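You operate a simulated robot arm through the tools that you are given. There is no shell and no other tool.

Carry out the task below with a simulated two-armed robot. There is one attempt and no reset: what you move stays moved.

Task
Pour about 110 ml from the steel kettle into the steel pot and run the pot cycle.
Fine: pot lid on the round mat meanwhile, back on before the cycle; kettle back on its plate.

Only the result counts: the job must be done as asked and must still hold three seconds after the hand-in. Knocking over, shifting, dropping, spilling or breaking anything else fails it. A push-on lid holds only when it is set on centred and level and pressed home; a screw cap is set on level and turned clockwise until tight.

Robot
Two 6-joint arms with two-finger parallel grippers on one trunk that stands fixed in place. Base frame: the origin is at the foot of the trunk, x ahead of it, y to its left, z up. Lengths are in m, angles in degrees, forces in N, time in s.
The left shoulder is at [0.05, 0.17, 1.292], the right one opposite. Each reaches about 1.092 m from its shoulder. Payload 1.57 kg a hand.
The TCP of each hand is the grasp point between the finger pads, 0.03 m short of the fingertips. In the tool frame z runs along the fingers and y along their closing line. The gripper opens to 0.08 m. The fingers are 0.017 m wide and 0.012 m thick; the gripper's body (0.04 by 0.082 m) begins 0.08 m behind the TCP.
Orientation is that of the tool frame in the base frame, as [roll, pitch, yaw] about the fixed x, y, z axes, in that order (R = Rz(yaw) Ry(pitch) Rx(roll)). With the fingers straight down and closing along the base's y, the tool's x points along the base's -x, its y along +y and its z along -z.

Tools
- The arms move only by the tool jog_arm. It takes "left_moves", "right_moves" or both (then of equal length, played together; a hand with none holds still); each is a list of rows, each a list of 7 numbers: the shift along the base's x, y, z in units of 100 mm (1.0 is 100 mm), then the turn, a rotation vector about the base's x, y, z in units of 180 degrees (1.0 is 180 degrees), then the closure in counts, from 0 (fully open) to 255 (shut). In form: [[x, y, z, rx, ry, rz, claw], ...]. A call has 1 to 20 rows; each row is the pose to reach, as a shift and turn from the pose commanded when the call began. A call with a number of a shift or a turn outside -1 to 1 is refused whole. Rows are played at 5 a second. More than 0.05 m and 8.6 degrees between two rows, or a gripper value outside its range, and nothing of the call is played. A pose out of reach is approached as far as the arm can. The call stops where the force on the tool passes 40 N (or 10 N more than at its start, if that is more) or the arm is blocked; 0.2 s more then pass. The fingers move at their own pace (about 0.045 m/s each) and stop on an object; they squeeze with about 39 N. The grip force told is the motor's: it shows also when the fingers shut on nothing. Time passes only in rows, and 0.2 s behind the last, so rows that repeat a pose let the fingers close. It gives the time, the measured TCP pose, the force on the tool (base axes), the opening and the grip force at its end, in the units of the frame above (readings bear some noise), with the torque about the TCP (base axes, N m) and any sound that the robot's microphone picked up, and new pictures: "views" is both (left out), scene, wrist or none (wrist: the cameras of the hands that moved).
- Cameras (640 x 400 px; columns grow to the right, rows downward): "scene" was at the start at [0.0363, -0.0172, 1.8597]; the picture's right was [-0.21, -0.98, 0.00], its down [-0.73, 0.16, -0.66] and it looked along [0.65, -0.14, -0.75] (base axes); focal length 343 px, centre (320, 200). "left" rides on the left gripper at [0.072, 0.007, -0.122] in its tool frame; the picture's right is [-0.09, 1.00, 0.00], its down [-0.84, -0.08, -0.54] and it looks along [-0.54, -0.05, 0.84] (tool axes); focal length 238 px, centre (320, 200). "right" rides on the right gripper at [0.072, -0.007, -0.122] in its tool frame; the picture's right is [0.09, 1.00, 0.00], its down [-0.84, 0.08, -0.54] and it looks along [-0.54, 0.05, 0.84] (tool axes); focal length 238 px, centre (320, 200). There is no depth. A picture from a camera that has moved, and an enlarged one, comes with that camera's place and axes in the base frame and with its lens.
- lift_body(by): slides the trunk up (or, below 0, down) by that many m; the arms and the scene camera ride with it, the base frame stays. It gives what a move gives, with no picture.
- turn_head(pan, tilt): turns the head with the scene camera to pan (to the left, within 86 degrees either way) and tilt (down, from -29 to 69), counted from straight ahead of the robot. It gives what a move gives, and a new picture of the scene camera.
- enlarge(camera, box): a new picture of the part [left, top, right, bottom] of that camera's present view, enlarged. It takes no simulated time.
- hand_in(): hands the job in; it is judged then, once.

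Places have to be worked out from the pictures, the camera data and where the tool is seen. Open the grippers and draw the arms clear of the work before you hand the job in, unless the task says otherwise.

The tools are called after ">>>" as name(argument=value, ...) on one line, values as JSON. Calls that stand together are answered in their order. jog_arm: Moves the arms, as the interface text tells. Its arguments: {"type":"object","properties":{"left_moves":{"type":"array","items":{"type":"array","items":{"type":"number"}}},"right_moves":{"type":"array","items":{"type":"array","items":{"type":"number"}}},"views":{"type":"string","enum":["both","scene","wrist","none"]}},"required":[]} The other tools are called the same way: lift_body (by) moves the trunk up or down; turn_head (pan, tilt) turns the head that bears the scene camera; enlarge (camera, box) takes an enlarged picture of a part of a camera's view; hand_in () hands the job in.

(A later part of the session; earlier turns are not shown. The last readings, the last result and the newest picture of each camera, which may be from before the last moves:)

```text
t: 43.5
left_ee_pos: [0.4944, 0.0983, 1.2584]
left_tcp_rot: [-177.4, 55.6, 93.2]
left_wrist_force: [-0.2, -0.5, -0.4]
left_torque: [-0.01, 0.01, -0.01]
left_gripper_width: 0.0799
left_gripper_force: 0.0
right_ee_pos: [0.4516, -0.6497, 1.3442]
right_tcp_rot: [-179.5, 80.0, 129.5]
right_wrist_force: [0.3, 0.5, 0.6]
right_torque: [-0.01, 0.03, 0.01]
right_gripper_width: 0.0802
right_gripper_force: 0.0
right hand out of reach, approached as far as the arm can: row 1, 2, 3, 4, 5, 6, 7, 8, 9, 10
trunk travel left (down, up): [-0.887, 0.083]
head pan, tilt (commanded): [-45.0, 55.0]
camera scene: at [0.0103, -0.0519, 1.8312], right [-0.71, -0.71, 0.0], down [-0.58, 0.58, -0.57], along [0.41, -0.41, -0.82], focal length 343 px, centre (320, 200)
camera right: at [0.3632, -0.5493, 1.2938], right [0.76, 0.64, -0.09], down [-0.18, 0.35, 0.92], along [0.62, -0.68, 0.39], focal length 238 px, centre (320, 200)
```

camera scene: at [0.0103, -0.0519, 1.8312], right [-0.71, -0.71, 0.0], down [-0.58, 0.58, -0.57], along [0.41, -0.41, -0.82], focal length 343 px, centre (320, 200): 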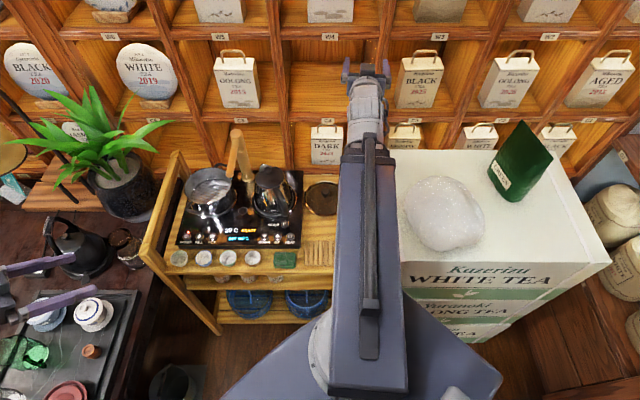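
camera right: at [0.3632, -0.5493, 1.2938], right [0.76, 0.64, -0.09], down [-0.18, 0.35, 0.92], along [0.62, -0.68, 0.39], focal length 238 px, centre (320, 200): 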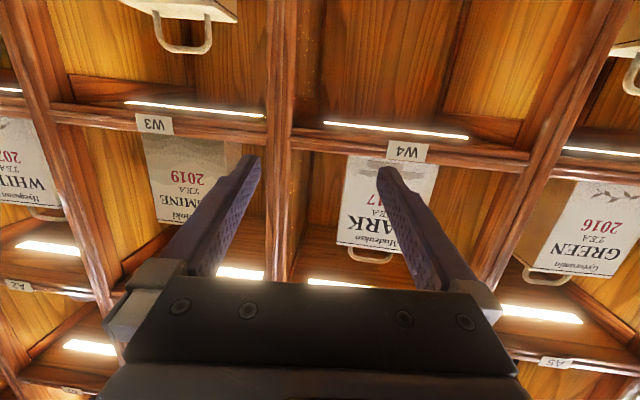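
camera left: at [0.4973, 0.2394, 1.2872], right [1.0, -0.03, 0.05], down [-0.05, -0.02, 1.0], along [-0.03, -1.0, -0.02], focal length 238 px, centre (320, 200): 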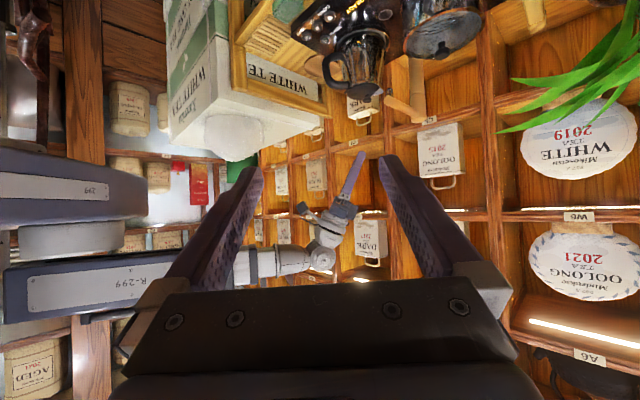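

Right hand is near-horizontal (10° down). I slide it a bit further right/back so its wrist is well clear of the left arm's working area.

>>> jog_arm(right_moves=[[-0.1, -0.25, 0, -0.02, -0.017, 0, 0], [-0.2, -0.5, 0, -0.04, -0.034, 0, 0]], views="none")

>>> turn_head(pan=-25, tilt=50)

```text
t: 44.1
left_ee_pos: [0.4944, 0.0984, 1.2573]
left_tcp_rot: [-177.4, 55.5, 93.2]
left_wrist_force: [-0.2, 0.9, -0.5]
left_torque: [-0.02, -0.02, -0.03]
left_gripper_width: 0.0798
left_gripper_force: 0.1
right_ee_pos: [0.4351, -0.6927, 1.372]
right_tcp_rot: [-172.6, 87.8, 136.6]
right_wrist_force: [-0.5, 0.7, 0.0]
right_torque: [0.01, 0.0, -0.02]
right_gripper_width: 0.0802
right_gripper_force: 0.1
right hand out of reach, approached as far as the arm can: row 1, 2
trunk travel left (down, up): [-0.887, 0.083]
head pan, tilt (commanded): [-45.0, 55.0]
```

```text
t: 45.0
left_ee_pos: [0.4938, 0.1004, 1.2587]
left_tcp_rot: [-177.4, 55.6, 93.2]
left_wrist_force: [0.5, 0.1, -1.2]
left_torque: [0.0, -0.03, 0.0]
left_gripper_width: 0.08
left_gripper_force: 0.0
right_ee_pos: [0.4353, -0.6939, 1.3727]
right_tcp_rot: [-168.3, 87.6, 141.0]
right_wrist_force: [0.4, 0.3, 0.6]
right_torque: [-0.02, 0.04, 0.03]
right_gripper_width: 0.0801
right_gripper_force: 0.1
trunk travel left (down, up): [-0.887, 0.083]
head pan, tilt (commanded): [-25.0, 50.0]
camera scene: at [0.0292, -0.0334, 1.8377], right [-0.42, -0.91, 0.0], down [-0.69, 0.32, -0.64], along [0.58, -0.27, -0.77], focal length 343 px, centre (320, 200)
```

scene: 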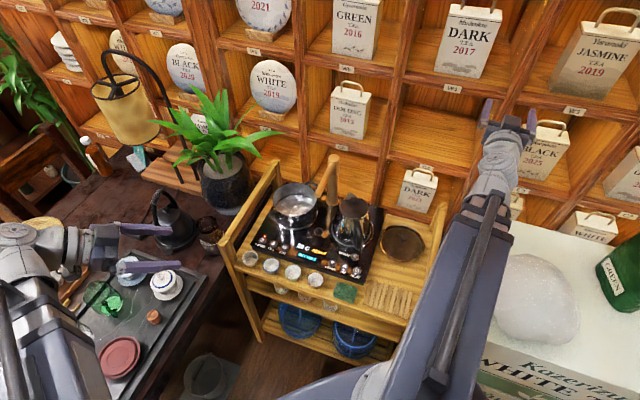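

View is clear and the right arm is parked. Now I bring the left hand over: first move it toward −y and correct its small roll.

>>> jog_arm(left_moves=[[0, -0.4, 0, 0, -0.0041, -0.0028, 0], [0, -0.8, 0, 0, -0.0082, -0.0056, 0], [0, -1.0, 0, 0, -0.0082, -0.0056, 0]], views="none")

>>> jog_arm(left_moves=[[0, -0.4, 0, 0, 0, 0, 0], [0, -0.8, 0, 0, 0, 0, 0], [0, -1.0, 0, 0, 0, 0, 0]], views="none")

>>> jog_arm(left_moves=[[0, -0.2, 0, 0, 0, 0, 0], [0, -0.5, 0, 0, 0, 0, 0]], views="wrist")

```text
t: 45.8
left_ee_pos: [0.4937, -0.0019, 1.2581]
left_tcp_rot: [180.0, 55.8, 90.1]
left_wrist_force: [0.7, -0.1, 0.0]
left_torque: [0.0, -0.02, -0.03]
left_gripper_width: 0.08
left_gripper_force: 0.1
right_ee_pos: [0.4343, -0.6928, 1.3734]
right_tcp_rot: [176.4, 87.8, 125.9]
right_wrist_force: [1.0, -0.3, -0.4]
right_torque: [0.0, -0.01, 0.01]
right_gripper_width: 0.08
right_gripper_force: 0.1
trunk travel left (down, up): [-0.887, 0.083]
head pan, tilt (commanded): [-25.0, 50.0]
```

```text
t: 46.6
left_ee_pos: [0.4954, -0.0993, 1.2582]
left_tcp_rot: [179.9, 55.7, 90.0]
left_wrist_force: [0.0, -0.1, 0.2]
left_torque: [0.02, 0.0, 0.01]
left_gripper_width: 0.08
left_gripper_force: 0.0
right_ee_pos: [0.4371, -0.6942, 1.3746]
right_tcp_rot: [176.6, 87.8, 125.7]
right_wrist_force: [-0.5, -0.2, -0.1]
right_torque: [0.02, 0.0, -0.02]
right_gripper_width: 0.08
right_gripper_force: 0.0
trunk travel left (down, up): [-0.887, 0.083]
head pan, tilt (commanded): [-25.0, 50.0]
```

```text
t: 47.2
left_ee_pos: [0.4938, -0.1502, 1.2584]
left_tcp_rot: [180.0, 55.6, 90.0]
left_wrist_force: [0.0, -0.9, -0.3]
left_torque: [0.0, 0.01, 0.06]
left_gripper_width: 0.0801
left_gripper_force: 0.2
right_ee_pos: [0.4353, -0.6924, 1.3736]
right_tcp_rot: [176.5, 87.9, 125.9]
right_wrist_force: [0.0, -0.3, 0.6]
right_torque: [0.02, -0.01, 0.04]
right_gripper_width: 0.08
right_gripper_force: 0.0
trunk travel left (down, up): [-0.887, 0.083]
head pan, tilt (commanded): [-25.0, 50.0]
camera left: at [0.5006, -0.0106, 1.2675], right [1.0, -0.05, 0.08], down [-0.08, -0.02, 1.0], along [-0.05, -1.0, -0.03], focal length 238 px, centre (320, 200)
```

left: 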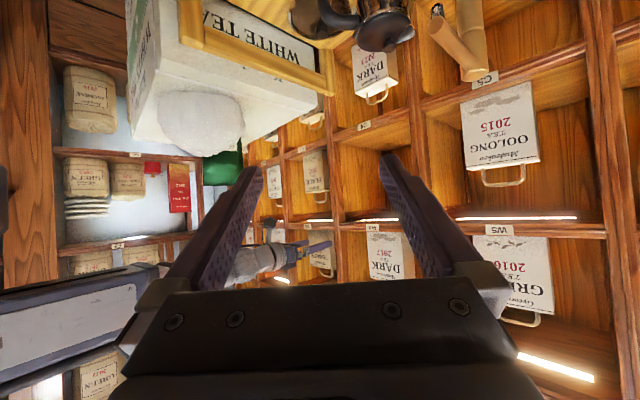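

Left hand orientation is now clean. I rotate it +73° about z so the fingers point along azimuth −17°, moving toward the kettle handle.

>>> jog_arm(left_moves=[[0, -0.25, 0, 0, 0, 0.0406, 0], [0, -0.5, 0, 0, 0, 0.0812, 0], [0, -0.75, 0, 0, 0, 0.1218, 0], [0, -1.0, 0, 0, 0, 0.1624, 0], [0, -1.0, 0, 0, 0, 0.203, 0], [0, -1.0, 0, 0, 0, 0.2436, 0], [0, -1.0, 0, 0, 0, 0.2842, 0], [0, -1.0, 0, 0, 0, 0.3248, 0], [0, -1.0, 0, 0, 0, 0.3654, 0], [0, -1.0, 0, 0, 0, 0.4056, 0]], views="both")

```text
t: 49.4
left_ee_pos: [0.4937, -0.2517, 1.2586]
left_tcp_rot: [179.9, 55.7, 163.0]
left_wrist_force: [0.0, 0.3, 0.0]
left_torque: [0.0, 0.01, 0.0]
left_gripper_width: 0.08
left_gripper_force: 0.0
right_ee_pos: [0.4344, -0.6947, 1.373]
right_tcp_rot: [176.5, 87.8, 125.7]
right_wrist_force: [0.3, 0.0, 0.1]
right_torque: [0.02, 0.04, 0.01]
right_gripper_width: 0.0801
right_gripper_force: 0.1
trunk travel left (down, up): [-0.887, 0.083]
head pan, tilt (commanded): [-25.0, 50.0]
camera scene: at [0.0291, -0.0338, 1.8377], right [-0.42, -0.91, 0.0], down [-0.69, 0.32, -0.64], along [0.58, -0.27, -0.77], focal length 343 px, centre (320, 200)
camera left: at [0.3595, -0.2048, 1.2674], right [0.34, 0.94, 0.08], down [0.0, -0.08, 1.0], along [0.94, -0.34, -0.03], focal length 238 px, centre (320, 200)
```

scene: 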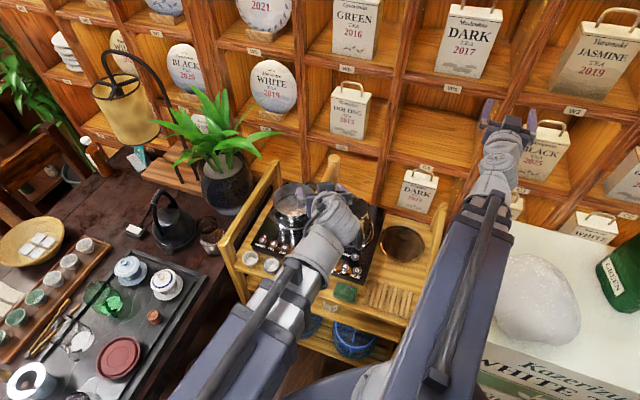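
left: 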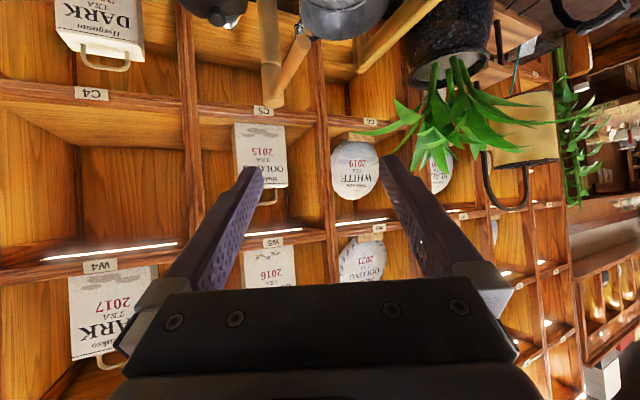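

Now pitch to 45° down and translate to above the handle at (0.52,-0.398).

>>> jog_arm(left_moves=[[0.07, -0.4, 0, 0.0087, 0.0284, 0, 0], [0.14, -0.75, 0, 0.0174, 0.0568, 0, 0], [0.17, -0.95, 0, 0.0174, 0.0568, 0, 0]], views="none")

>>> jog_arm(left_moves=[[0.05, -0.3, 0, 0, 0, 0, 0], [0.09, -0.52, 0, 0, 0, 0, 0]], views="both")

```text
t: 50.2
left_ee_pos: [0.5097, -0.348, 1.2264]
left_tcp_rot: [180.0, 45.0, 162.9]
left_wrist_force: [-0.4, 0.1, 0.1]
left_torque: [-0.01, -0.04, -0.03]
left_gripper_width: 0.0801
left_gripper_force: 0.2
left hand out of reach, approached as far as the arm can: row 1, 2, 3
right_ee_pos: [0.435, -0.6929, 1.3728]
right_tcp_rot: [176.3, 87.8, 125.6]
right_wrist_force: [-0.4, -0.1, 0.8]
right_torque: [0.0, -0.01, -0.02]
right_gripper_width: 0.0798
right_gripper_force: 0.1
trunk travel left (down, up): [-0.887, 0.083]
head pan, tilt (commanded): [-25.0, 50.0]
```

```text
t: 50.8
left_ee_pos: [0.5221, -0.3995, 1.2267]
left_tcp_rot: [180.0, 44.9, 163.0]
left_wrist_force: [0.6, 0.3, -0.2]
left_torque: [-0.01, -0.03, 0.0]
left_gripper_width: 0.08
left_gripper_force: 0.0
right_ee_pos: [0.4366, -0.6934, 1.3731]
right_tcp_rot: [176.7, 87.7, 126.1]
right_wrist_force: [0.1, 0.8, -1.3]
right_torque: [0.02, 0.0, -0.02]
right_gripper_width: 0.08
right_gripper_force: 0.0
trunk travel left (down, up): [-0.887, 0.083]
head pan, tilt (commanded): [-25.0, 50.0]
camera scene: at [0.0294, -0.0333, 1.8377], right [-0.42, -0.91, 0.0], down [-0.69, 0.32, -0.64], along [0.58, -0.27, -0.77], focal length 343 px, centre (320, 200)
camera left: at [0.3928, -0.354, 1.2619], right [0.35, 0.93, 0.07], down [0.18, -0.14, 0.97], along [0.92, -0.33, -0.21], focal length 238 px, centre (320, 200)
```

scene: 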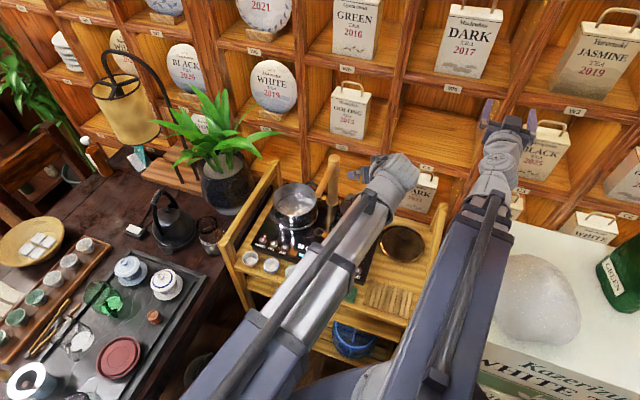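
left: 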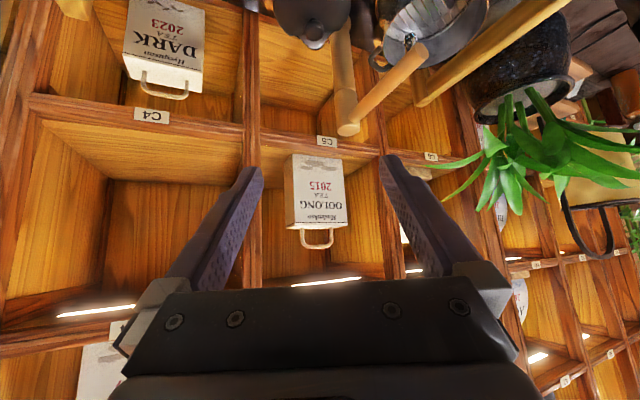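

Left hand is above the handle. I lower the trunk 0.2 and look.

>>> lift_body(by=-0.2)

>>> enlarge(camera="left", box=[120, 0, 520, 250])

>>> enlarge(camera="scene", box=[260, 120, 480, 320])

```text
t: 53.0
left_ee_pos: [0.5239, -0.3992, 1.027]
left_tcp_rot: [180.0, 45.0, 163.0]
left_wrist_force: [-0.1, -0.6, 0.5]
left_torque: [0.02, -0.02, 0.03]
left_gripper_width: 0.0796
left_gripper_force: 0.0
right_ee_pos: [0.436, -0.6927, 1.1743]
right_tcp_rot: [176.7, 87.9, 126.0]
right_wrist_force: [0.3, -0.9, 0.9]
right_torque: [0.01, 0.04, -0.01]
right_gripper_width: 0.0801
right_gripper_force: 0.0
trunk travel left (down, up): [-0.687, 0.283]
head pan, tilt (commanded): [-25.0, 50.0]
```

```text
1.60 times, centred on (320, 125) of left
camera zoom: at [0.3927, -0.3535, 1.062], right [0.35, 0.93, 0.07], down [0.18, -0.14, 0.97], along [0.92, -0.33, -0.21], focal length 381 px, centre (320, 320)
```

zoom: 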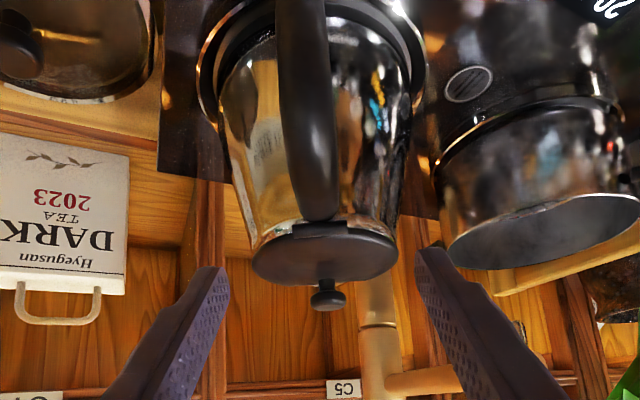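

```text
2.00 times, centred on (370, 220) of scene
camera zoom: at [0.0292, -0.0333, 1.6378], right [-0.42, -0.91, 0.0], down [-0.69, 0.32, -0.64], along [0.58, -0.27, -0.77], focal length 686 px, centre (220, 160)
```

zoom: 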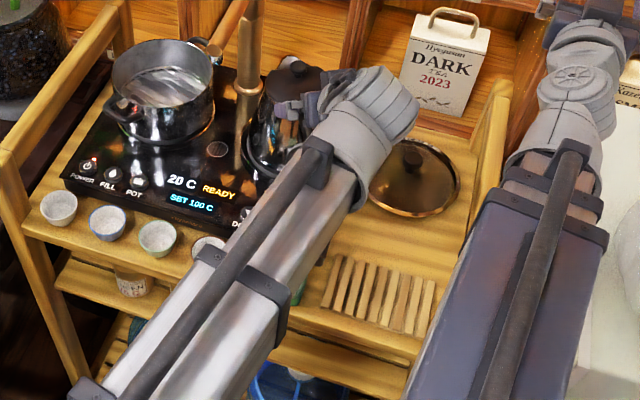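

The handle lies centred between the fingers (upside-down view). I lower 0.06, check, then the rest.

>>> lift_body(by=-0.06)

>>> enlarge(camera="left", box=[120, 0, 520, 250])

>>> enlarge(camera="scene", box=[300, 120, 460, 240])

```text
t: 54.0
left_ee_pos: [0.5238, -0.398, 0.9658]
left_tcp_rot: [-179.9, 45.0, 163.0]
left_wrist_force: [-0.5, 0.7, -0.7]
left_torque: [0.02, 0.02, -0.02]
left_gripper_width: 0.08
left_gripper_force: 0.1
right_ee_pos: [0.4361, -0.6932, 1.1139]
right_tcp_rot: [176.7, 87.7, 126.1]
right_wrist_force: [1.0, -0.3, -1.2]
right_torque: [-0.01, 0.02, -0.03]
right_gripper_width: 0.0799
right_gripper_force: 0.1
trunk travel left (down, up): [-0.627, 0.343]
head pan, tilt (commanded): [-25.0, 50.0]
```

```text
1.60 times, centred on (320, 125) of left
camera zoom: at [0.3927, -0.3535, 1.002], right [0.35, 0.93, 0.07], down [0.18, -0.14, 0.97], along [0.92, -0.33, -0.21], focal length 381 px, centre (320, 320)
```

zoom: 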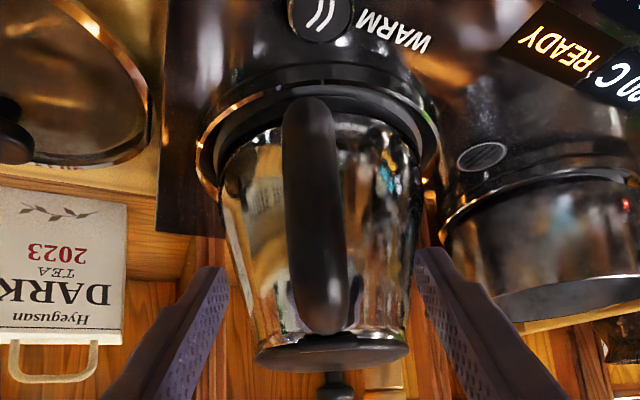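

```text
3.33 times, centred on (380, 180) of scene
camera zoom: at [0.0292, -0.0332, 1.5777], right [-0.42, -0.91, 0.0], down [-0.69, 0.32, -0.64], along [0.58, -0.27, -0.77], focal length 1144 px, centre (120, 267)
```

zoom: 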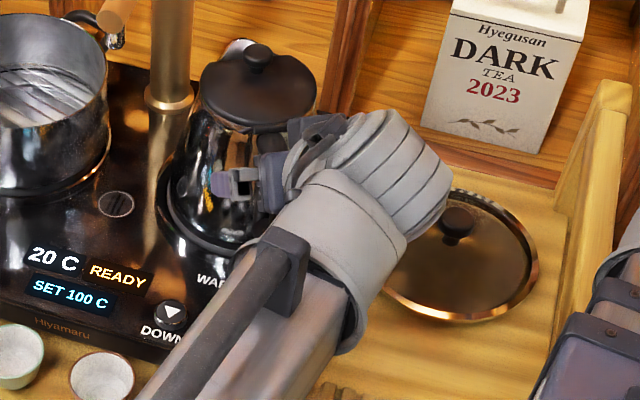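

Clear on both sides. I lower 0.045 to bring the TCP to z≈0.921, mid-handle.

>>> lift_body(by=-0.045)

>>> enlarge(camera="left", box=[120, 0, 520, 250])

>>> enlarge(camera="scene", box=[300, 100, 460, 220])

```text
t: 54.8
left_ee_pos: [0.5227, -0.3987, 0.9207]
left_tcp_rot: [-180.0, 45.0, 163.0]
left_wrist_force: [-0.2, 0.2, 0.5]
left_torque: [0.01, -0.02, -0.01]
left_gripper_width: 0.0801
left_gripper_force: 0.0
right_ee_pos: [0.4355, -0.6935, 1.0683]
right_tcp_rot: [176.6, 87.7, 126.0]
right_wrist_force: [-0.6, -0.3, 0.1]
right_torque: [0.01, -0.01, 0.01]
right_gripper_width: 0.08
right_gripper_force: 0.1
trunk travel left (down, up): [-0.582, 0.388]
head pan, tilt (commanded): [-25.0, 50.0]
```

```text
1.60 times, centred on (320, 125) of left
camera zoom: at [0.3927, -0.3535, 0.9569], right [0.35, 0.93, 0.07], down [0.18, -0.14, 0.97], along [0.92, -0.33, -0.21], focal length 381 px, centre (320, 320)
```

zoom: 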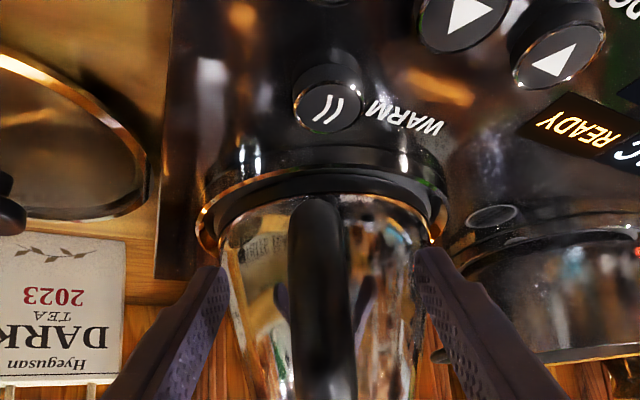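

```text
3.33 times, centred on (380, 160) of scene
camera zoom: at [0.0292, -0.0332, 1.5327], right [-0.42, -0.91, 0.0], down [-0.69, 0.32, -0.64], along [0.58, -0.27, -0.77], focal length 1144 px, centre (120, 333)
```

zoom: 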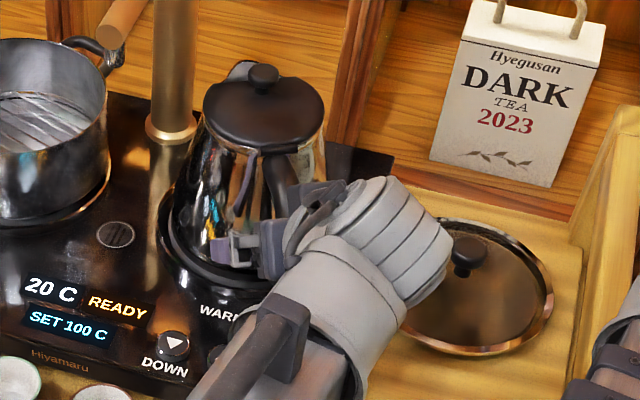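

Handle centred between pads. Close the left gripper on it.

>>> jog_arm(left_moves=[[0, 0, 0, 0, 0, 0, 80], [0, 0, 0, 0, 0, 0, 160], [0, 0, 0, 0, 0, 0, 255], [0, 0, 0, 0, 0, 0, 255], [0, 0, 0, 0, 0, 0, 255], [0, 0, 0, 0, 0, 0, 255]], views="wrist")

```text
t: 56.2
left_ee_pos: [0.5222, -0.3986, 0.9212]
left_tcp_rot: [-180.0, 45.0, 163.0]
left_wrist_force: [0.0, 1.7, 0.8]
left_torque: [-0.07, -0.01, -0.03]
left_gripper_width: 0.0203
left_gripper_force: 33.9
right_ee_pos: [0.4369, -0.6927, 1.0696]
right_tcp_rot: [176.7, 87.8, 126.1]
right_wrist_force: [0.2, -0.1, -0.5]
right_torque: [0.01, -0.01, 0.02]
right_gripper_width: 0.0798
right_gripper_force: 0.1
trunk travel left (down, up): [-0.582, 0.388]
head pan, tilt (commanded): [-25.0, 50.0]
camera left: at [0.3928, -0.3533, 0.9569], right [0.35, 0.93, 0.07], down [0.18, -0.14, 0.97], along [0.92, -0.33, -0.21], focal length 238 px, centre (320, 200)
```

left: 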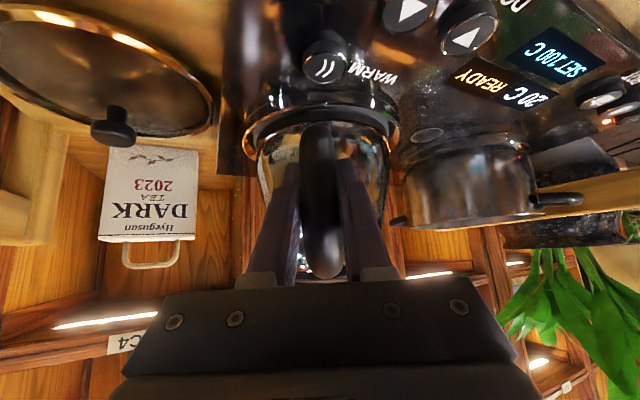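

Gripped (20 mm). I let it settle a moment, then lift 1 cm to check weight and grip.

>>> jog_arm(left_moves=[[0, 0, 0, 0, 0, 0, 255], [0, 0, 0, 0, 0, 0, 255]], views="none")

>>> lift_body(by=0.015)

>>> enlarge(camera="scene", box=[300, 100, 460, 220])

```text
t: 56.8
left_ee_pos: [0.5239, -0.3994, 0.9219]
left_tcp_rot: [180.0, 45.1, 163.1]
left_wrist_force: [-0.1, 1.5, 0.1]
left_torque: [-0.04, -0.05, -0.03]
left_gripper_width: 0.0205
left_gripper_force: 34.3
right_ee_pos: [0.4358, -0.6933, 1.0684]
right_tcp_rot: [176.9, 87.8, 126.3]
right_wrist_force: [-0.1, -0.2, 0.6]
right_torque: [-0.01, 0.0, -0.05]
right_gripper_width: 0.0799
right_gripper_force: 0.0
trunk travel left (down, up): [-0.582, 0.388]
head pan, tilt (commanded): [-25.0, 50.0]
```

```text
t: 57.5
left_ee_pos: [0.5227, -0.4, 0.9347]
left_tcp_rot: [-180.0, 44.8, 163.0]
left_wrist_force: [-0.8, -0.1, -10.7]
left_torque: [0.22, 0.81, 0.03]
left_gripper_width: 0.0206
left_gripper_force: 34.1
right_ee_pos: [0.4364, -0.6931, 1.0831]
right_tcp_rot: [177.0, 87.7, 126.5]
right_wrist_force: [0.1, 0.4, 0.3]
right_torque: [-0.03, 0.03, 0.0]
right_gripper_width: 0.0801
right_gripper_force: 0.1
trunk travel left (down, up): [-0.597, 0.373]
head pan, tilt (commanded): [-25.0, 50.0]
```

```text
3.33 times, centred on (380, 160) of scene
camera zoom: at [0.0303, -0.0343, 1.5476], right [-0.42, -0.91, 0.0], down [-0.69, 0.32, -0.64], along [0.58, -0.27, -0.77], focal length 1144 px, centre (120, 333)
```

zoom: 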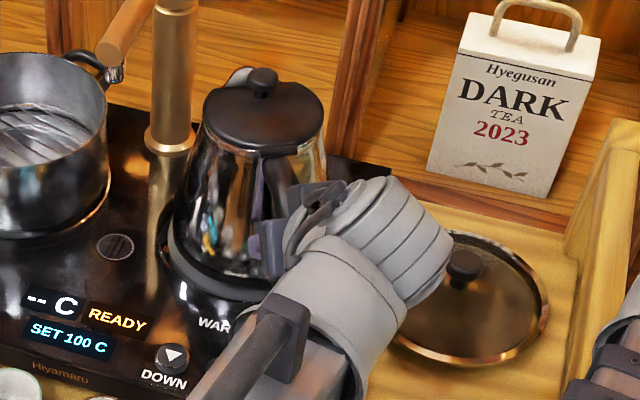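

The kettle is lifted (≈10.7 N). I raise a little more, then slide it away from the plate toward the front so it clears the tap.

>>> lift_body(by=0.03)

>>> jog_arm(left_moves=[[-0.2, 0.3, 0, 0, 0, 0, 255], [-0.4, 0.6, 0, 0, 0, 0, 255], [-0.6, 0.9, 0, 0, 0, 0, 255]], views="scene")

```text
t: 58.2
left_ee_pos: [0.5239, -0.3997, 0.9654]
left_tcp_rot: [180.0, 44.9, 163.0]
left_wrist_force: [-0.1, 0.0, -11.0]
left_torque: [0.27, 0.79, 0.03]
left_gripper_width: 0.0208
left_gripper_force: 33.9
right_ee_pos: [0.437, -0.6928, 1.1129]
right_tcp_rot: [177.1, 87.6, 126.4]
right_wrist_force: [-0.5, 0.0, 0.0]
right_torque: [0.02, -0.03, 0.0]
right_gripper_width: 0.0798
right_gripper_force: 0.2
trunk travel left (down, up): [-0.627, 0.343]
head pan, tilt (commanded): [-25.0, 50.0]
```

```text
t: 59.0
left_ee_pos: [0.4602, -0.3064, 0.9666]
left_tcp_rot: [-180.0, 45.0, 163.0]
left_wrist_force: [-0.7, 0.8, -9.3]
left_torque: [0.22, 0.82, 0.02]
left_gripper_width: 0.0203
left_gripper_force: 33.9
right_ee_pos: [0.4359, -0.6932, 1.1137]
right_tcp_rot: [177.0, 87.8, 126.4]
right_wrist_force: [-0.5, -0.8, 0.3]
right_torque: [0.0, 0.01, -0.02]
right_gripper_width: 0.08
right_gripper_force: 0.1
trunk travel left (down, up): [-0.627, 0.343]
head pan, tilt (commanded): [-25.0, 50.0]
camera scene: at [0.0296, -0.0331, 1.5777], right [-0.42, -0.91, 0.0], down [-0.69, 0.32, -0.64], along [0.58, -0.27, -0.77], focal length 343 px, centre (320, 200)
```

scene: 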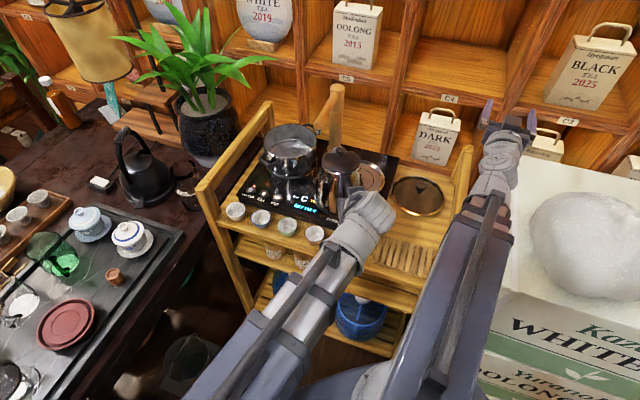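

Kettle held level, clear of the plate. Continue a bit, then raise the trunk to pouring height.

>>> jog_arm(left_moves=[[-0.1, 0.3, 0, 0, 0, 0, 255], [-0.1, 0.5, 0, 0, 0, 0, 255]], views="none")

>>> lift_body(by=0.22)

```text
t: 59.6
left_ee_pos: [0.4517, -0.2585, 0.9663]
left_tcp_rot: [179.9, 45.0, 163.0]
left_wrist_force: [-0.3, -0.6, -10.2]
left_torque: [0.23, 0.8, 0.03]
left_gripper_width: 0.0209
left_gripper_force: 34.3
right_ee_pos: [0.436, -0.692, 1.1137]
right_tcp_rot: [177.1, 87.7, 126.5]
right_wrist_force: [0.2, 0.3, 0.5]
right_torque: [0.01, 0.01, 0.01]
right_gripper_width: 0.0799
right_gripper_force: 0.1
trunk travel left (down, up): [-0.627, 0.343]
head pan, tilt (commanded): [-25.0, 50.0]
```

```text
t: 61.9
left_ee_pos: [0.4518, -0.2573, 1.1861]
left_tcp_rot: [-180.0, 44.9, 162.9]
left_wrist_force: [0.6, 0.6, -10.6]
left_torque: [0.21, 0.77, -0.01]
left_gripper_width: 0.0205
left_gripper_force: 33.9
right_ee_pos: [0.4363, -0.6932, 1.3332]
right_tcp_rot: [177.1, 87.7, 126.4]
right_wrist_force: [0.7, 0.5, 0.9]
right_torque: [0.01, 0.0, -0.02]
right_gripper_width: 0.0802
right_gripper_force: 0.0
trunk travel left (down, up): [-0.847, 0.123]
head pan, tilt (commanded): [-25.0, 50.0]
```

Baseline so far: Fz≈−10.4 N, torque about the lateral axis ≈0.830 N·m (110 ml should reduce it by ≈0.112). Now I yaw the kettle to azimuth −30° and move it to the pour start beside the pot.

>>> jog_arm(left_moves=[[0.25, 0.14, 0, 0, 0, -0.024, 255], [0.5, 0.28, 0, 0, 0, -0.048, 255], [0.75, 0.42, 0, 0, 0, -0.0722, 255]], views="none")

>>> jog_arm(left_moves=[[0.25, 0.14, 0, 0, 0, 0, 255], [0.5, 0.28, 0, 0, 0, 0, 255], [0.75, 0.43, 0, 0, 0, 0, 255]], views="both")

```text
t: 62.7
left_ee_pos: [0.5295, -0.2174, 1.1859]
left_tcp_rot: [-179.9, 45.0, 150.0]
left_wrist_force: [-0.1, 1.1, -11.1]
left_torque: [0.37, 0.73, 0.0]
left_gripper_width: 0.0208
left_gripper_force: 34.3
right_ee_pos: [0.4367, -0.6933, 1.3345]
right_tcp_rot: [178.3, 87.8, 127.6]
right_wrist_force: [-0.4, 0.2, -0.1]
right_torque: [0.01, -0.02, 0.01]
right_gripper_width: 0.0799
right_gripper_force: 0.0
trunk travel left (down, up): [-0.847, 0.123]
head pan, tilt (commanded): [-25.0, 50.0]
```

```text
t: 63.5
left_ee_pos: [0.6014, -0.174, 1.1854]
left_tcp_rot: [-179.9, 45.0, 150.1]
left_wrist_force: [0.2, 0.3, -10.8]
left_torque: [0.41, 0.68, -0.01]
left_gripper_width: 0.0206
left_gripper_force: 34.2
right_ee_pos: [0.4367, -0.693, 1.3324]
right_tcp_rot: [178.4, 87.7, 127.7]
right_wrist_force: [0.9, 1.1, 0.7]
right_torque: [0.01, -0.04, -0.04]
right_gripper_width: 0.08
right_gripper_force: 0.1
trunk travel left (down, up): [-0.847, 0.123]
head pan, tilt (commanded): [-25.0, 50.0]
camera scene: at [0.0315, -0.0329, 1.7976], right [-0.42, -0.91, 0.0], down [-0.7, 0.32, -0.64], along [0.58, -0.27, -0.77], focal length 343 px, centre (320, 200)
camera left: at [0.485, -0.1011, 1.2213], right [0.55, 0.83, 0.06], down [0.14, -0.17, 0.98], along [0.82, -0.53, -0.21], focal length 238 px, centre (320, 200)
```

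scene: 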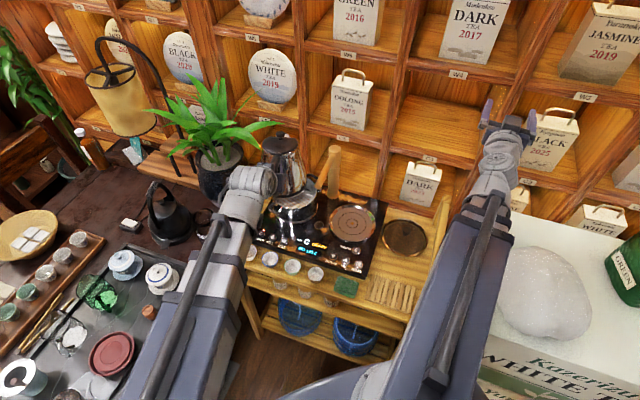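
left: 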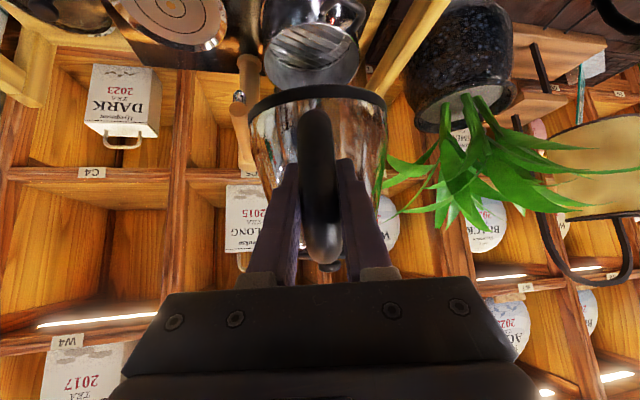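

Kettle is upright above/beside the pot. I take several stationary readings to get a weight/torque baseline.

>>> jog_arm(left_moves=[[0, 0, 0, 0, 0, 0, 255]], views="none")

>>> jog_arm(left_moves=[[0, 0, 0, 0, 0, 0, 255]], views="none")

>>> jog_arm(left_moves=[[0, 0, 0, 0, 0, 0, 255]], views="none")

>>> jog_arm(left_moves=[[0, 0, 0, 0, 0, 0, 255]], views="none")

>>> jog_arm(left_moves=[[0, 0, 0, 0, 0, 0, 255]], views="none")

>>> jog_arm(left_moves=[[0, 0, 0, 0, 0, 0, 255]], views="none")

>>> jog_arm(left_moves=[[0, 0, 0, 0, 0, 0, 255]], views="none")

>>> jog_arm(left_moves=[[0, 0, 0, 0, 0, 0, 255]], views="none")

```text
t: 63.9
left_ee_pos: [0.6008, -0.1751, 1.1859]
left_tcp_rot: [180.0, 45.0, 149.9]
left_wrist_force: [0.2, -0.4, -10.6]
left_torque: [0.42, 0.69, -0.02]
left_gripper_width: 0.0207
left_gripper_force: 34.2
right_ee_pos: [0.4374, -0.6927, 1.3333]
right_tcp_rot: [177.9, 87.6, 127.1]
right_wrist_force: [0.5, -0.1, -0.4]
right_torque: [0.0, -0.01, -0.01]
right_gripper_width: 0.0801
right_gripper_force: 0.0
trunk travel left (down, up): [-0.847, 0.123]
head pan, tilt (commanded): [-25.0, 50.0]
```

```text
t: 64.3
left_ee_pos: [0.6003, -0.1747, 1.1859]
left_tcp_rot: [-180.0, 45.0, 150.1]
left_wrist_force: [0.0, -0.2, -9.9]
left_torque: [0.4, 0.65, 0.02]
left_gripper_width: 0.0207
left_gripper_force: 33.9
right_ee_pos: [0.4366, -0.6943, 1.3333]
right_tcp_rot: [177.4, 87.8, 126.7]
right_wrist_force: [-0.8, -0.3, -0.3]
right_torque: [-0.01, 0.02, 0.01]
right_gripper_width: 0.08
right_gripper_force: 0.1
trunk travel left (down, up): [-0.847, 0.123]
head pan, tilt (commanded): [-25.0, 50.0]
```

```text
t: 64.7
left_ee_pos: [0.599, -0.1747, 1.1853]
left_tcp_rot: [180.0, 45.0, 150.0]
left_wrist_force: [0.0, 0.3, -10.6]
left_torque: [0.44, 0.65, 0.01]
left_gripper_width: 0.0205
left_gripper_force: 33.6
right_ee_pos: [0.437, -0.6947, 1.3326]
right_tcp_rot: [177.2, 87.6, 126.6]
right_wrist_force: [0.4, 0.3, 0.0]
right_torque: [-0.02, -0.01, 0.0]
right_gripper_width: 0.0802
right_gripper_force: 0.1
trunk travel left (down, up): [-0.847, 0.123]
head pan, tilt (commanded): [-25.0, 50.0]
```

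```text
t: 65.1
left_ee_pos: [0.5996, -0.1749, 1.1864]
left_tcp_rot: [-179.9, 45.0, 150.0]
left_wrist_force: [-0.5, -0.9, -9.9]
left_torque: [0.38, 0.68, 0.0]
left_gripper_width: 0.0207
left_gripper_force: 33.7
right_ee_pos: [0.4364, -0.6923, 1.3323]
right_tcp_rot: [177.4, 87.6, 126.7]
right_wrist_force: [0.7, -0.3, 0.5]
right_torque: [0.03, 0.04, -0.01]
right_gripper_width: 0.0801
right_gripper_force: 0.1
trunk travel left (down, up): [-0.847, 0.123]
head pan, tilt (commanded): [-25.0, 50.0]
```

```text
t: 65.5
left_ee_pos: [0.5995, -0.1754, 1.1869]
left_tcp_rot: [-179.9, 45.1, 150.1]
left_wrist_force: [-0.3, -1.6, -10.6]
left_torque: [0.4, 0.68, 0.02]
left_gripper_width: 0.0204
left_gripper_force: 34.4
right_ee_pos: [0.4368, -0.6931, 1.3325]
right_tcp_rot: [177.3, 87.7, 126.6]
right_wrist_force: [-0.2, 0.5, -0.4]
right_torque: [0.01, -0.01, 0.04]
right_gripper_width: 0.08
right_gripper_force: 0.1
trunk travel left (down, up): [-0.847, 0.123]
head pan, tilt (commanded): [-25.0, 50.0]
```

```text
t: 65.9
left_ee_pos: [0.6007, -0.1753, 1.1866]
left_tcp_rot: [-180.0, 45.0, 150.0]
left_wrist_force: [-0.2, 0.3, -10.6]
left_torque: [0.37, 0.65, -0.05]
left_gripper_width: 0.0206
left_gripper_force: 34.5
right_ee_pos: [0.4355, -0.6933, 1.3333]
right_tcp_rot: [177.3, 87.7, 126.7]
right_wrist_force: [-0.2, 0.4, -0.5]
right_torque: [-0.02, 0.03, 0.02]
right_gripper_width: 0.08
right_gripper_force: 0.1
trunk travel left (down, up): [-0.847, 0.123]
head pan, tilt (commanded): [-25.0, 50.0]
```

```text
t: 66.3
left_ee_pos: [0.6006, -0.175, 1.1864]
left_tcp_rot: [-180.0, 45.0, 150.0]
left_wrist_force: [-0.6, 0.1, -10.5]
left_torque: [0.42, 0.68, 0.0]
left_gripper_width: 0.0206
left_gripper_force: 33.8
right_ee_pos: [0.4366, -0.6937, 1.3329]
right_tcp_rot: [177.2, 87.7, 126.7]
right_wrist_force: [0.1, 0.0, 0.2]
right_torque: [0.0, 0.01, -0.02]
right_gripper_width: 0.0797
right_gripper_force: 0.0
trunk travel left (down, up): [-0.847, 0.123]
head pan, tilt (commanded): [-25.0, 50.0]
```

```text
t: 66.7
left_ee_pos: [0.6001, -0.1738, 1.1857]
left_tcp_rot: [-180.0, 45.0, 149.9]
left_wrist_force: [0.4, 0.6, -10.2]
left_torque: [0.41, 0.67, 0.0]
left_gripper_width: 0.0208
left_gripper_force: 33.9
right_ee_pos: [0.4369, -0.6939, 1.3322]
right_tcp_rot: [177.4, 87.8, 126.7]
right_wrist_force: [-0.3, 0.2, 0.3]
right_torque: [0.0, 0.0, 0.02]
right_gripper_width: 0.0801
right_gripper_force: 0.0
trunk travel left (down, up): [-0.847, 0.123]
head pan, tilt (commanded): [-25.0, 50.0]
```

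Baseline torque about the lateral axis now averages ≈0.783 (a bit lower than just after lifting), so I check visually that the kettle hasn't slipped or tilted in the grip.

>>> enlarge(camera="scene", box=[200, 110, 400, 270])

>>> enlarge(camera="left", box=[180, 0, 480, 290])

```text
2.50 times, centred on (300, 190) of scene
camera zoom: at [0.0304, -0.0337, 1.7977], right [-0.42, -0.91, 0.0], down [-0.69, 0.32, -0.64], along [0.58, -0.27, -0.77], focal length 858 px, centre (370, 225)
```

zoom: 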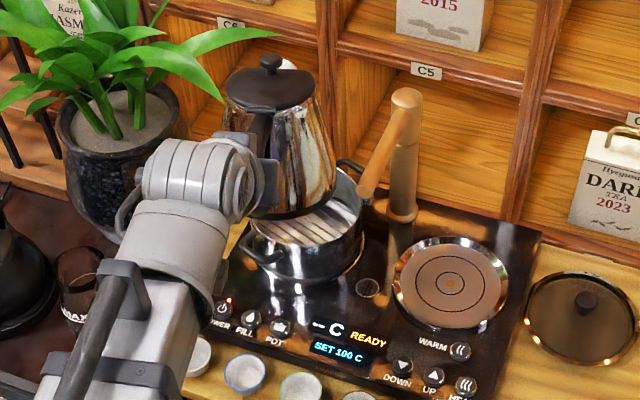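

```text
1.38 times, centred on (330, 145) of left
camera zoom: at [0.4839, -0.1017, 1.2216], right [0.55, 0.83, 0.07], down [0.14, -0.17, 0.98], along [0.82, -0.53, -0.21], focal length 329 px, centre (306, 276)
```

zoom: 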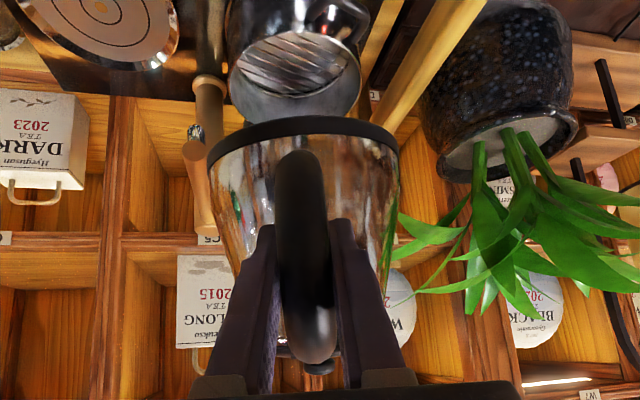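

The handle appears ~1 cm lower in the grip than at closing. I check whether it is still creeping by re-imaging after a pause.

>>> jog_arm(left_moves=[[0, 0, 0, 0, 0, 0, 255], [0, 0, 0, 0, 0, 0, 255], [0, 0, 0, 0, 0, 0, 255], [0, 0, 0, 0, 0, 0, 255], [0, 0, 0, 0, 0, 0, 255]], views="wrist")

>>> enlarge(camera="left", box=[180, 0, 480, 290])

```text
t: 67.9
left_ee_pos: [0.6001, -0.1745, 1.1854]
left_tcp_rot: [-180.0, 45.1, 149.9]
left_wrist_force: [-0.1, -0.4, -10.5]
left_torque: [0.42, 0.7, -0.02]
left_gripper_width: 0.0208
left_gripper_force: 34.3
right_ee_pos: [0.4354, -0.6938, 1.3325]
right_tcp_rot: [177.3, 87.7, 126.6]
right_wrist_force: [1.0, 0.1, 0.0]
right_torque: [0.0, 0.02, -0.02]
right_gripper_width: 0.0802
right_gripper_force: 0.0
trunk travel left (down, up): [-0.847, 0.123]
head pan, tilt (commanded): [-25.0, 50.0]
camera left: at [0.4839, -0.1017, 1.2216], right [0.55, 0.83, 0.07], down [0.14, -0.17, 0.98], along [0.82, -0.53, -0.21], focal length 238 px, centre (320, 200)
```

left: 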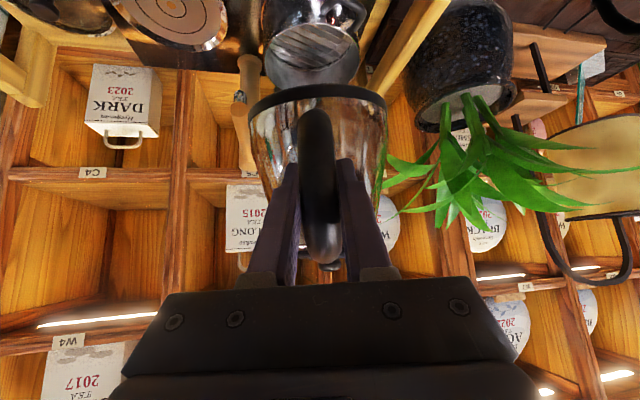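

```text
1.38 times, centred on (330, 145) of left
camera zoom: at [0.4839, -0.1017, 1.2216], right [0.55, 0.83, 0.07], down [0.14, -0.17, 0.98], along [0.82, -0.53, -0.21], focal length 329 px, centre (306, 276)
```

zoom: 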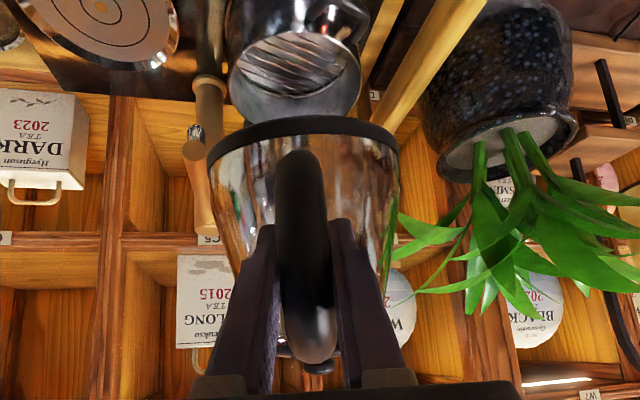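

Not creeping, so the grip is stable. I begin tilting slowly to 30° in 3° steps, keeping the spout over the pot.

>>> jog_arm(left_moves=[[0.004, 0, -0.079, 0.00833, 0.01443, 0, 255], [0.008, 0, -0.154, 0.01667, 0.02887, 0, 255], [0.012, 0, -0.224, 0.025, 0.0433, 0, 255], [0.016, 0, -0.289, 0.03333, 0.05774, 0, 255], [0.02, 0, -0.35, 0.04167, 0.07217, 0, 255], [0.024, 0, -0.405, 0.05, 0.0866, 0, 255], [0.028, 0, -0.454, 0.05833, 0.10104, 0, 255], [0.032, 0, -0.498, 0.06667, 0.11547, 0, 255], [0.036, 0, -0.537, 0.075, 0.1299, 0, 255], [0.037, 0, -0.569, 0.08333, 0.14434, 0, 255]], views="both")

```text
t: 70.1
left_ee_pos: [0.6069, -0.1741, 1.1289]
left_tcp_rot: [180.0, 15.0, 150.1]
left_wrist_force: [-0.1, 0.2, -10.4]
left_torque: [0.26, 0.41, -0.01]
left_gripper_width: 0.0205
left_gripper_force: 34.2
right_ee_pos: [0.4373, -0.6929, 1.3338]
right_tcp_rot: [177.4, 87.7, 126.6]
right_wrist_force: [-0.1, 0.4, 0.9]
right_torque: [-0.02, 0.02, -0.01]
right_gripper_width: 0.0798
right_gripper_force: 0.1
trunk travel left (down, up): [-0.847, 0.123]
head pan, tilt (commanded): [-25.0, 50.0]
camera scene: at [0.0306, -0.0338, 1.7976], right [-0.42, -0.91, 0.0], down [-0.69, 0.32, -0.64], along [0.58, -0.27, -0.77], focal length 343 px, centre (320, 200)
camera left: at [0.5222, -0.1181, 1.2283], right [0.57, 0.82, 0.02], down [0.54, -0.4, 0.74], along [0.61, -0.41, -0.67], focal length 238 px, centre (320, 200)
```

scene: 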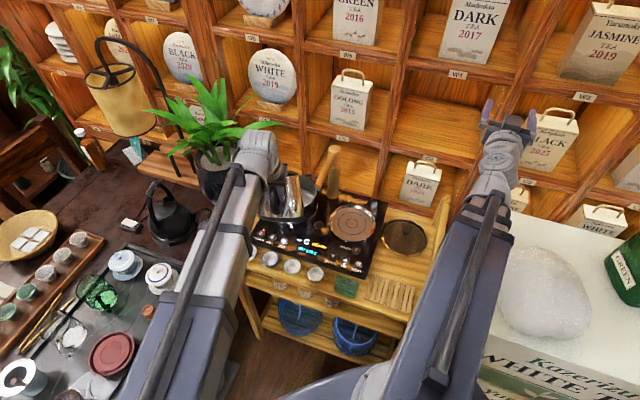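
left: 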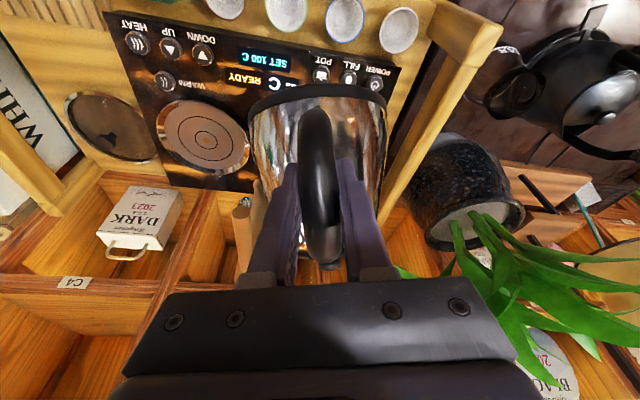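

At 30° tilt no sound of water yet. I zoom in on the spout/pot in the scene view.

>>> enlarge(camera="scene", box=[230, 130, 350, 240])

```text
3.64 times, centred on (290, 185) of scene
camera zoom: at [0.0306, -0.0338, 1.7976], right [-0.42, -0.91, 0.0], down [-0.69, 0.32, -0.64], along [0.58, -0.27, -0.77], focal length 1248 px, centre (429, 254)
```

zoom: 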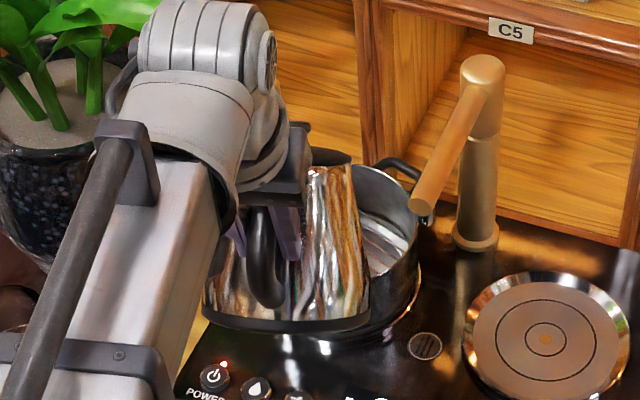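

Spout predicted ≈3 cm short of the pot centre at z≈1.08. Continue to 40° tilt in 2° steps.

>>> jog_arm(left_moves=[[0.012, -0.01, -0.018, 0.00556, 0.00962, 0, 255], [0.024, -0.02, -0.034, 0.01111, 0.01925, 0, 255], [0.036, -0.03, -0.048, 0.01667, 0.02887, 0, 255], [0.048, -0.045, -0.058, 0.02222, 0.03849, 0, 255], [0.06, -0.06, -0.067, 0.02778, 0.04811, 0, 255]], views="scene")

>>> enlarge(camera="scene", box=[230, 130, 350, 240])

```text
t: 71.3
left_ee_pos: [0.6114, -0.1798, 1.1222]
left_tcp_rot: [-179.9, 5.0, 150.1]
left_wrist_force: [-0.1, -0.5, -10.4]
left_torque: [0.18, 0.28, -0.03]
left_gripper_width: 0.0207
left_gripper_force: 34.5
right_ee_pos: [0.4367, -0.6928, 1.3343]
right_tcp_rot: [177.3, 87.7, 126.9]
right_wrist_force: [-0.7, -1.2, 0.8]
right_torque: [0.0, 0.0, 0.0]
right_gripper_width: 0.08
right_gripper_force: 0.1
trunk travel left (down, up): [-0.847, 0.123]
head pan, tilt (commanded): [-25.0, 50.0]
camera scene: at [0.0305, -0.0337, 1.7977], right [-0.42, -0.91, 0.0], down [-0.69, 0.32, -0.64], along [0.58, -0.27, -0.77], focal length 343 px, centre (320, 200)
```

scene: 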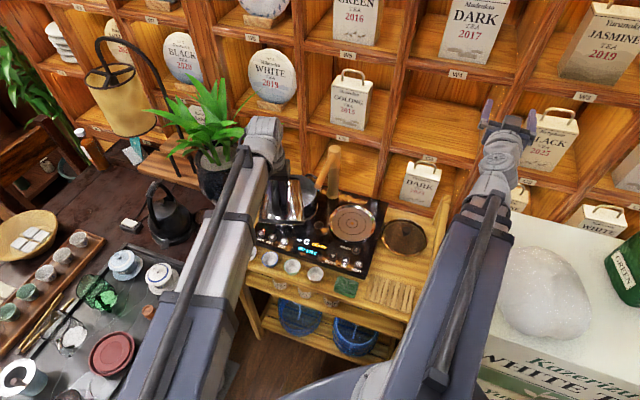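

```text
3.64 times, centred on (290, 185) of scene
camera zoom: at [0.0305, -0.0337, 1.7977], right [-0.42, -0.91, 0.0], down [-0.69, 0.32, -0.64], along [0.58, -0.27, -0.77], focal length 1248 px, centre (429, 254)
```

zoom: 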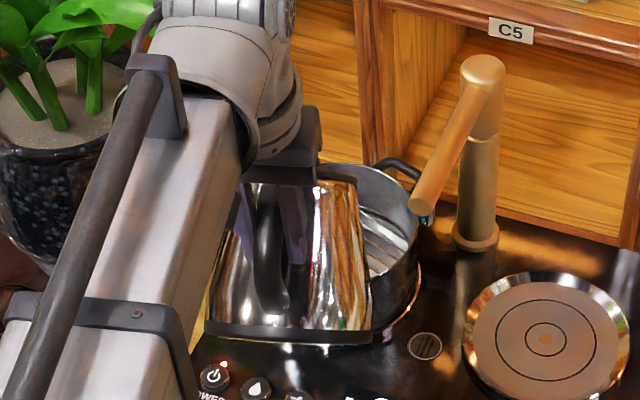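

No flow yet. I continue in 2° steps with readings after each pair.

>>> jog_arm(left_moves=[[0.012, -0.007, -0.004, 0.00278, 0.00481, 0, 255], [0.024, -0.014, -0.005, 0.00556, 0.00962, 0, 255], [0.036, -0.02, -0.007, 0.00833, 0.01443, 0, 255], [0.048, -0.026, -0.008, 0.01111, 0.01925, 0, 255]], views="none")

>>> jog_arm(left_moves=[[0, 0, 0, 0, 0, 0, 255]], views="none")

```text
t: 72.3
left_ee_pos: [0.615, -0.1824, 1.1221]
left_tcp_rot: [180.0, 1.0, 150.1]
left_wrist_force: [0.9, 0.3, -11.4]
left_torque: [0.17, 0.21, -0.03]
left_gripper_width: 0.0206
left_gripper_force: 33.9
right_ee_pos: [0.436, -0.6929, 1.3328]
right_tcp_rot: [177.3, 87.7, 126.7]
right_wrist_force: [0.1, 0.2, -1.2]
right_torque: [-0.03, -0.03, -0.02]
right_gripper_width: 0.0798
right_gripper_force: 0.0
trunk travel left (down, up): [-0.847, 0.123]
head pan, tilt (commanded): [-25.0, 50.0]
```

```text
t: 72.7
left_ee_pos: [0.6151, -0.1816, 1.1222]
left_tcp_rot: [180.0, 0.9, 149.9]
left_wrist_force: [0.8, 0.0, -10.1]
left_torque: [0.14, 0.21, -0.01]
left_gripper_width: 0.0204
left_gripper_force: 33.8
right_ee_pos: [0.4358, -0.6932, 1.333]
right_tcp_rot: [177.3, 87.7, 126.7]
right_wrist_force: [0.4, 0.2, 0.4]
right_torque: [0.04, 0.01, 0.03]
right_gripper_width: 0.08
right_gripper_force: 0.0
trunk travel left (down, up): [-0.847, 0.123]
head pan, tilt (commanded): [-25.0, 50.0]
```

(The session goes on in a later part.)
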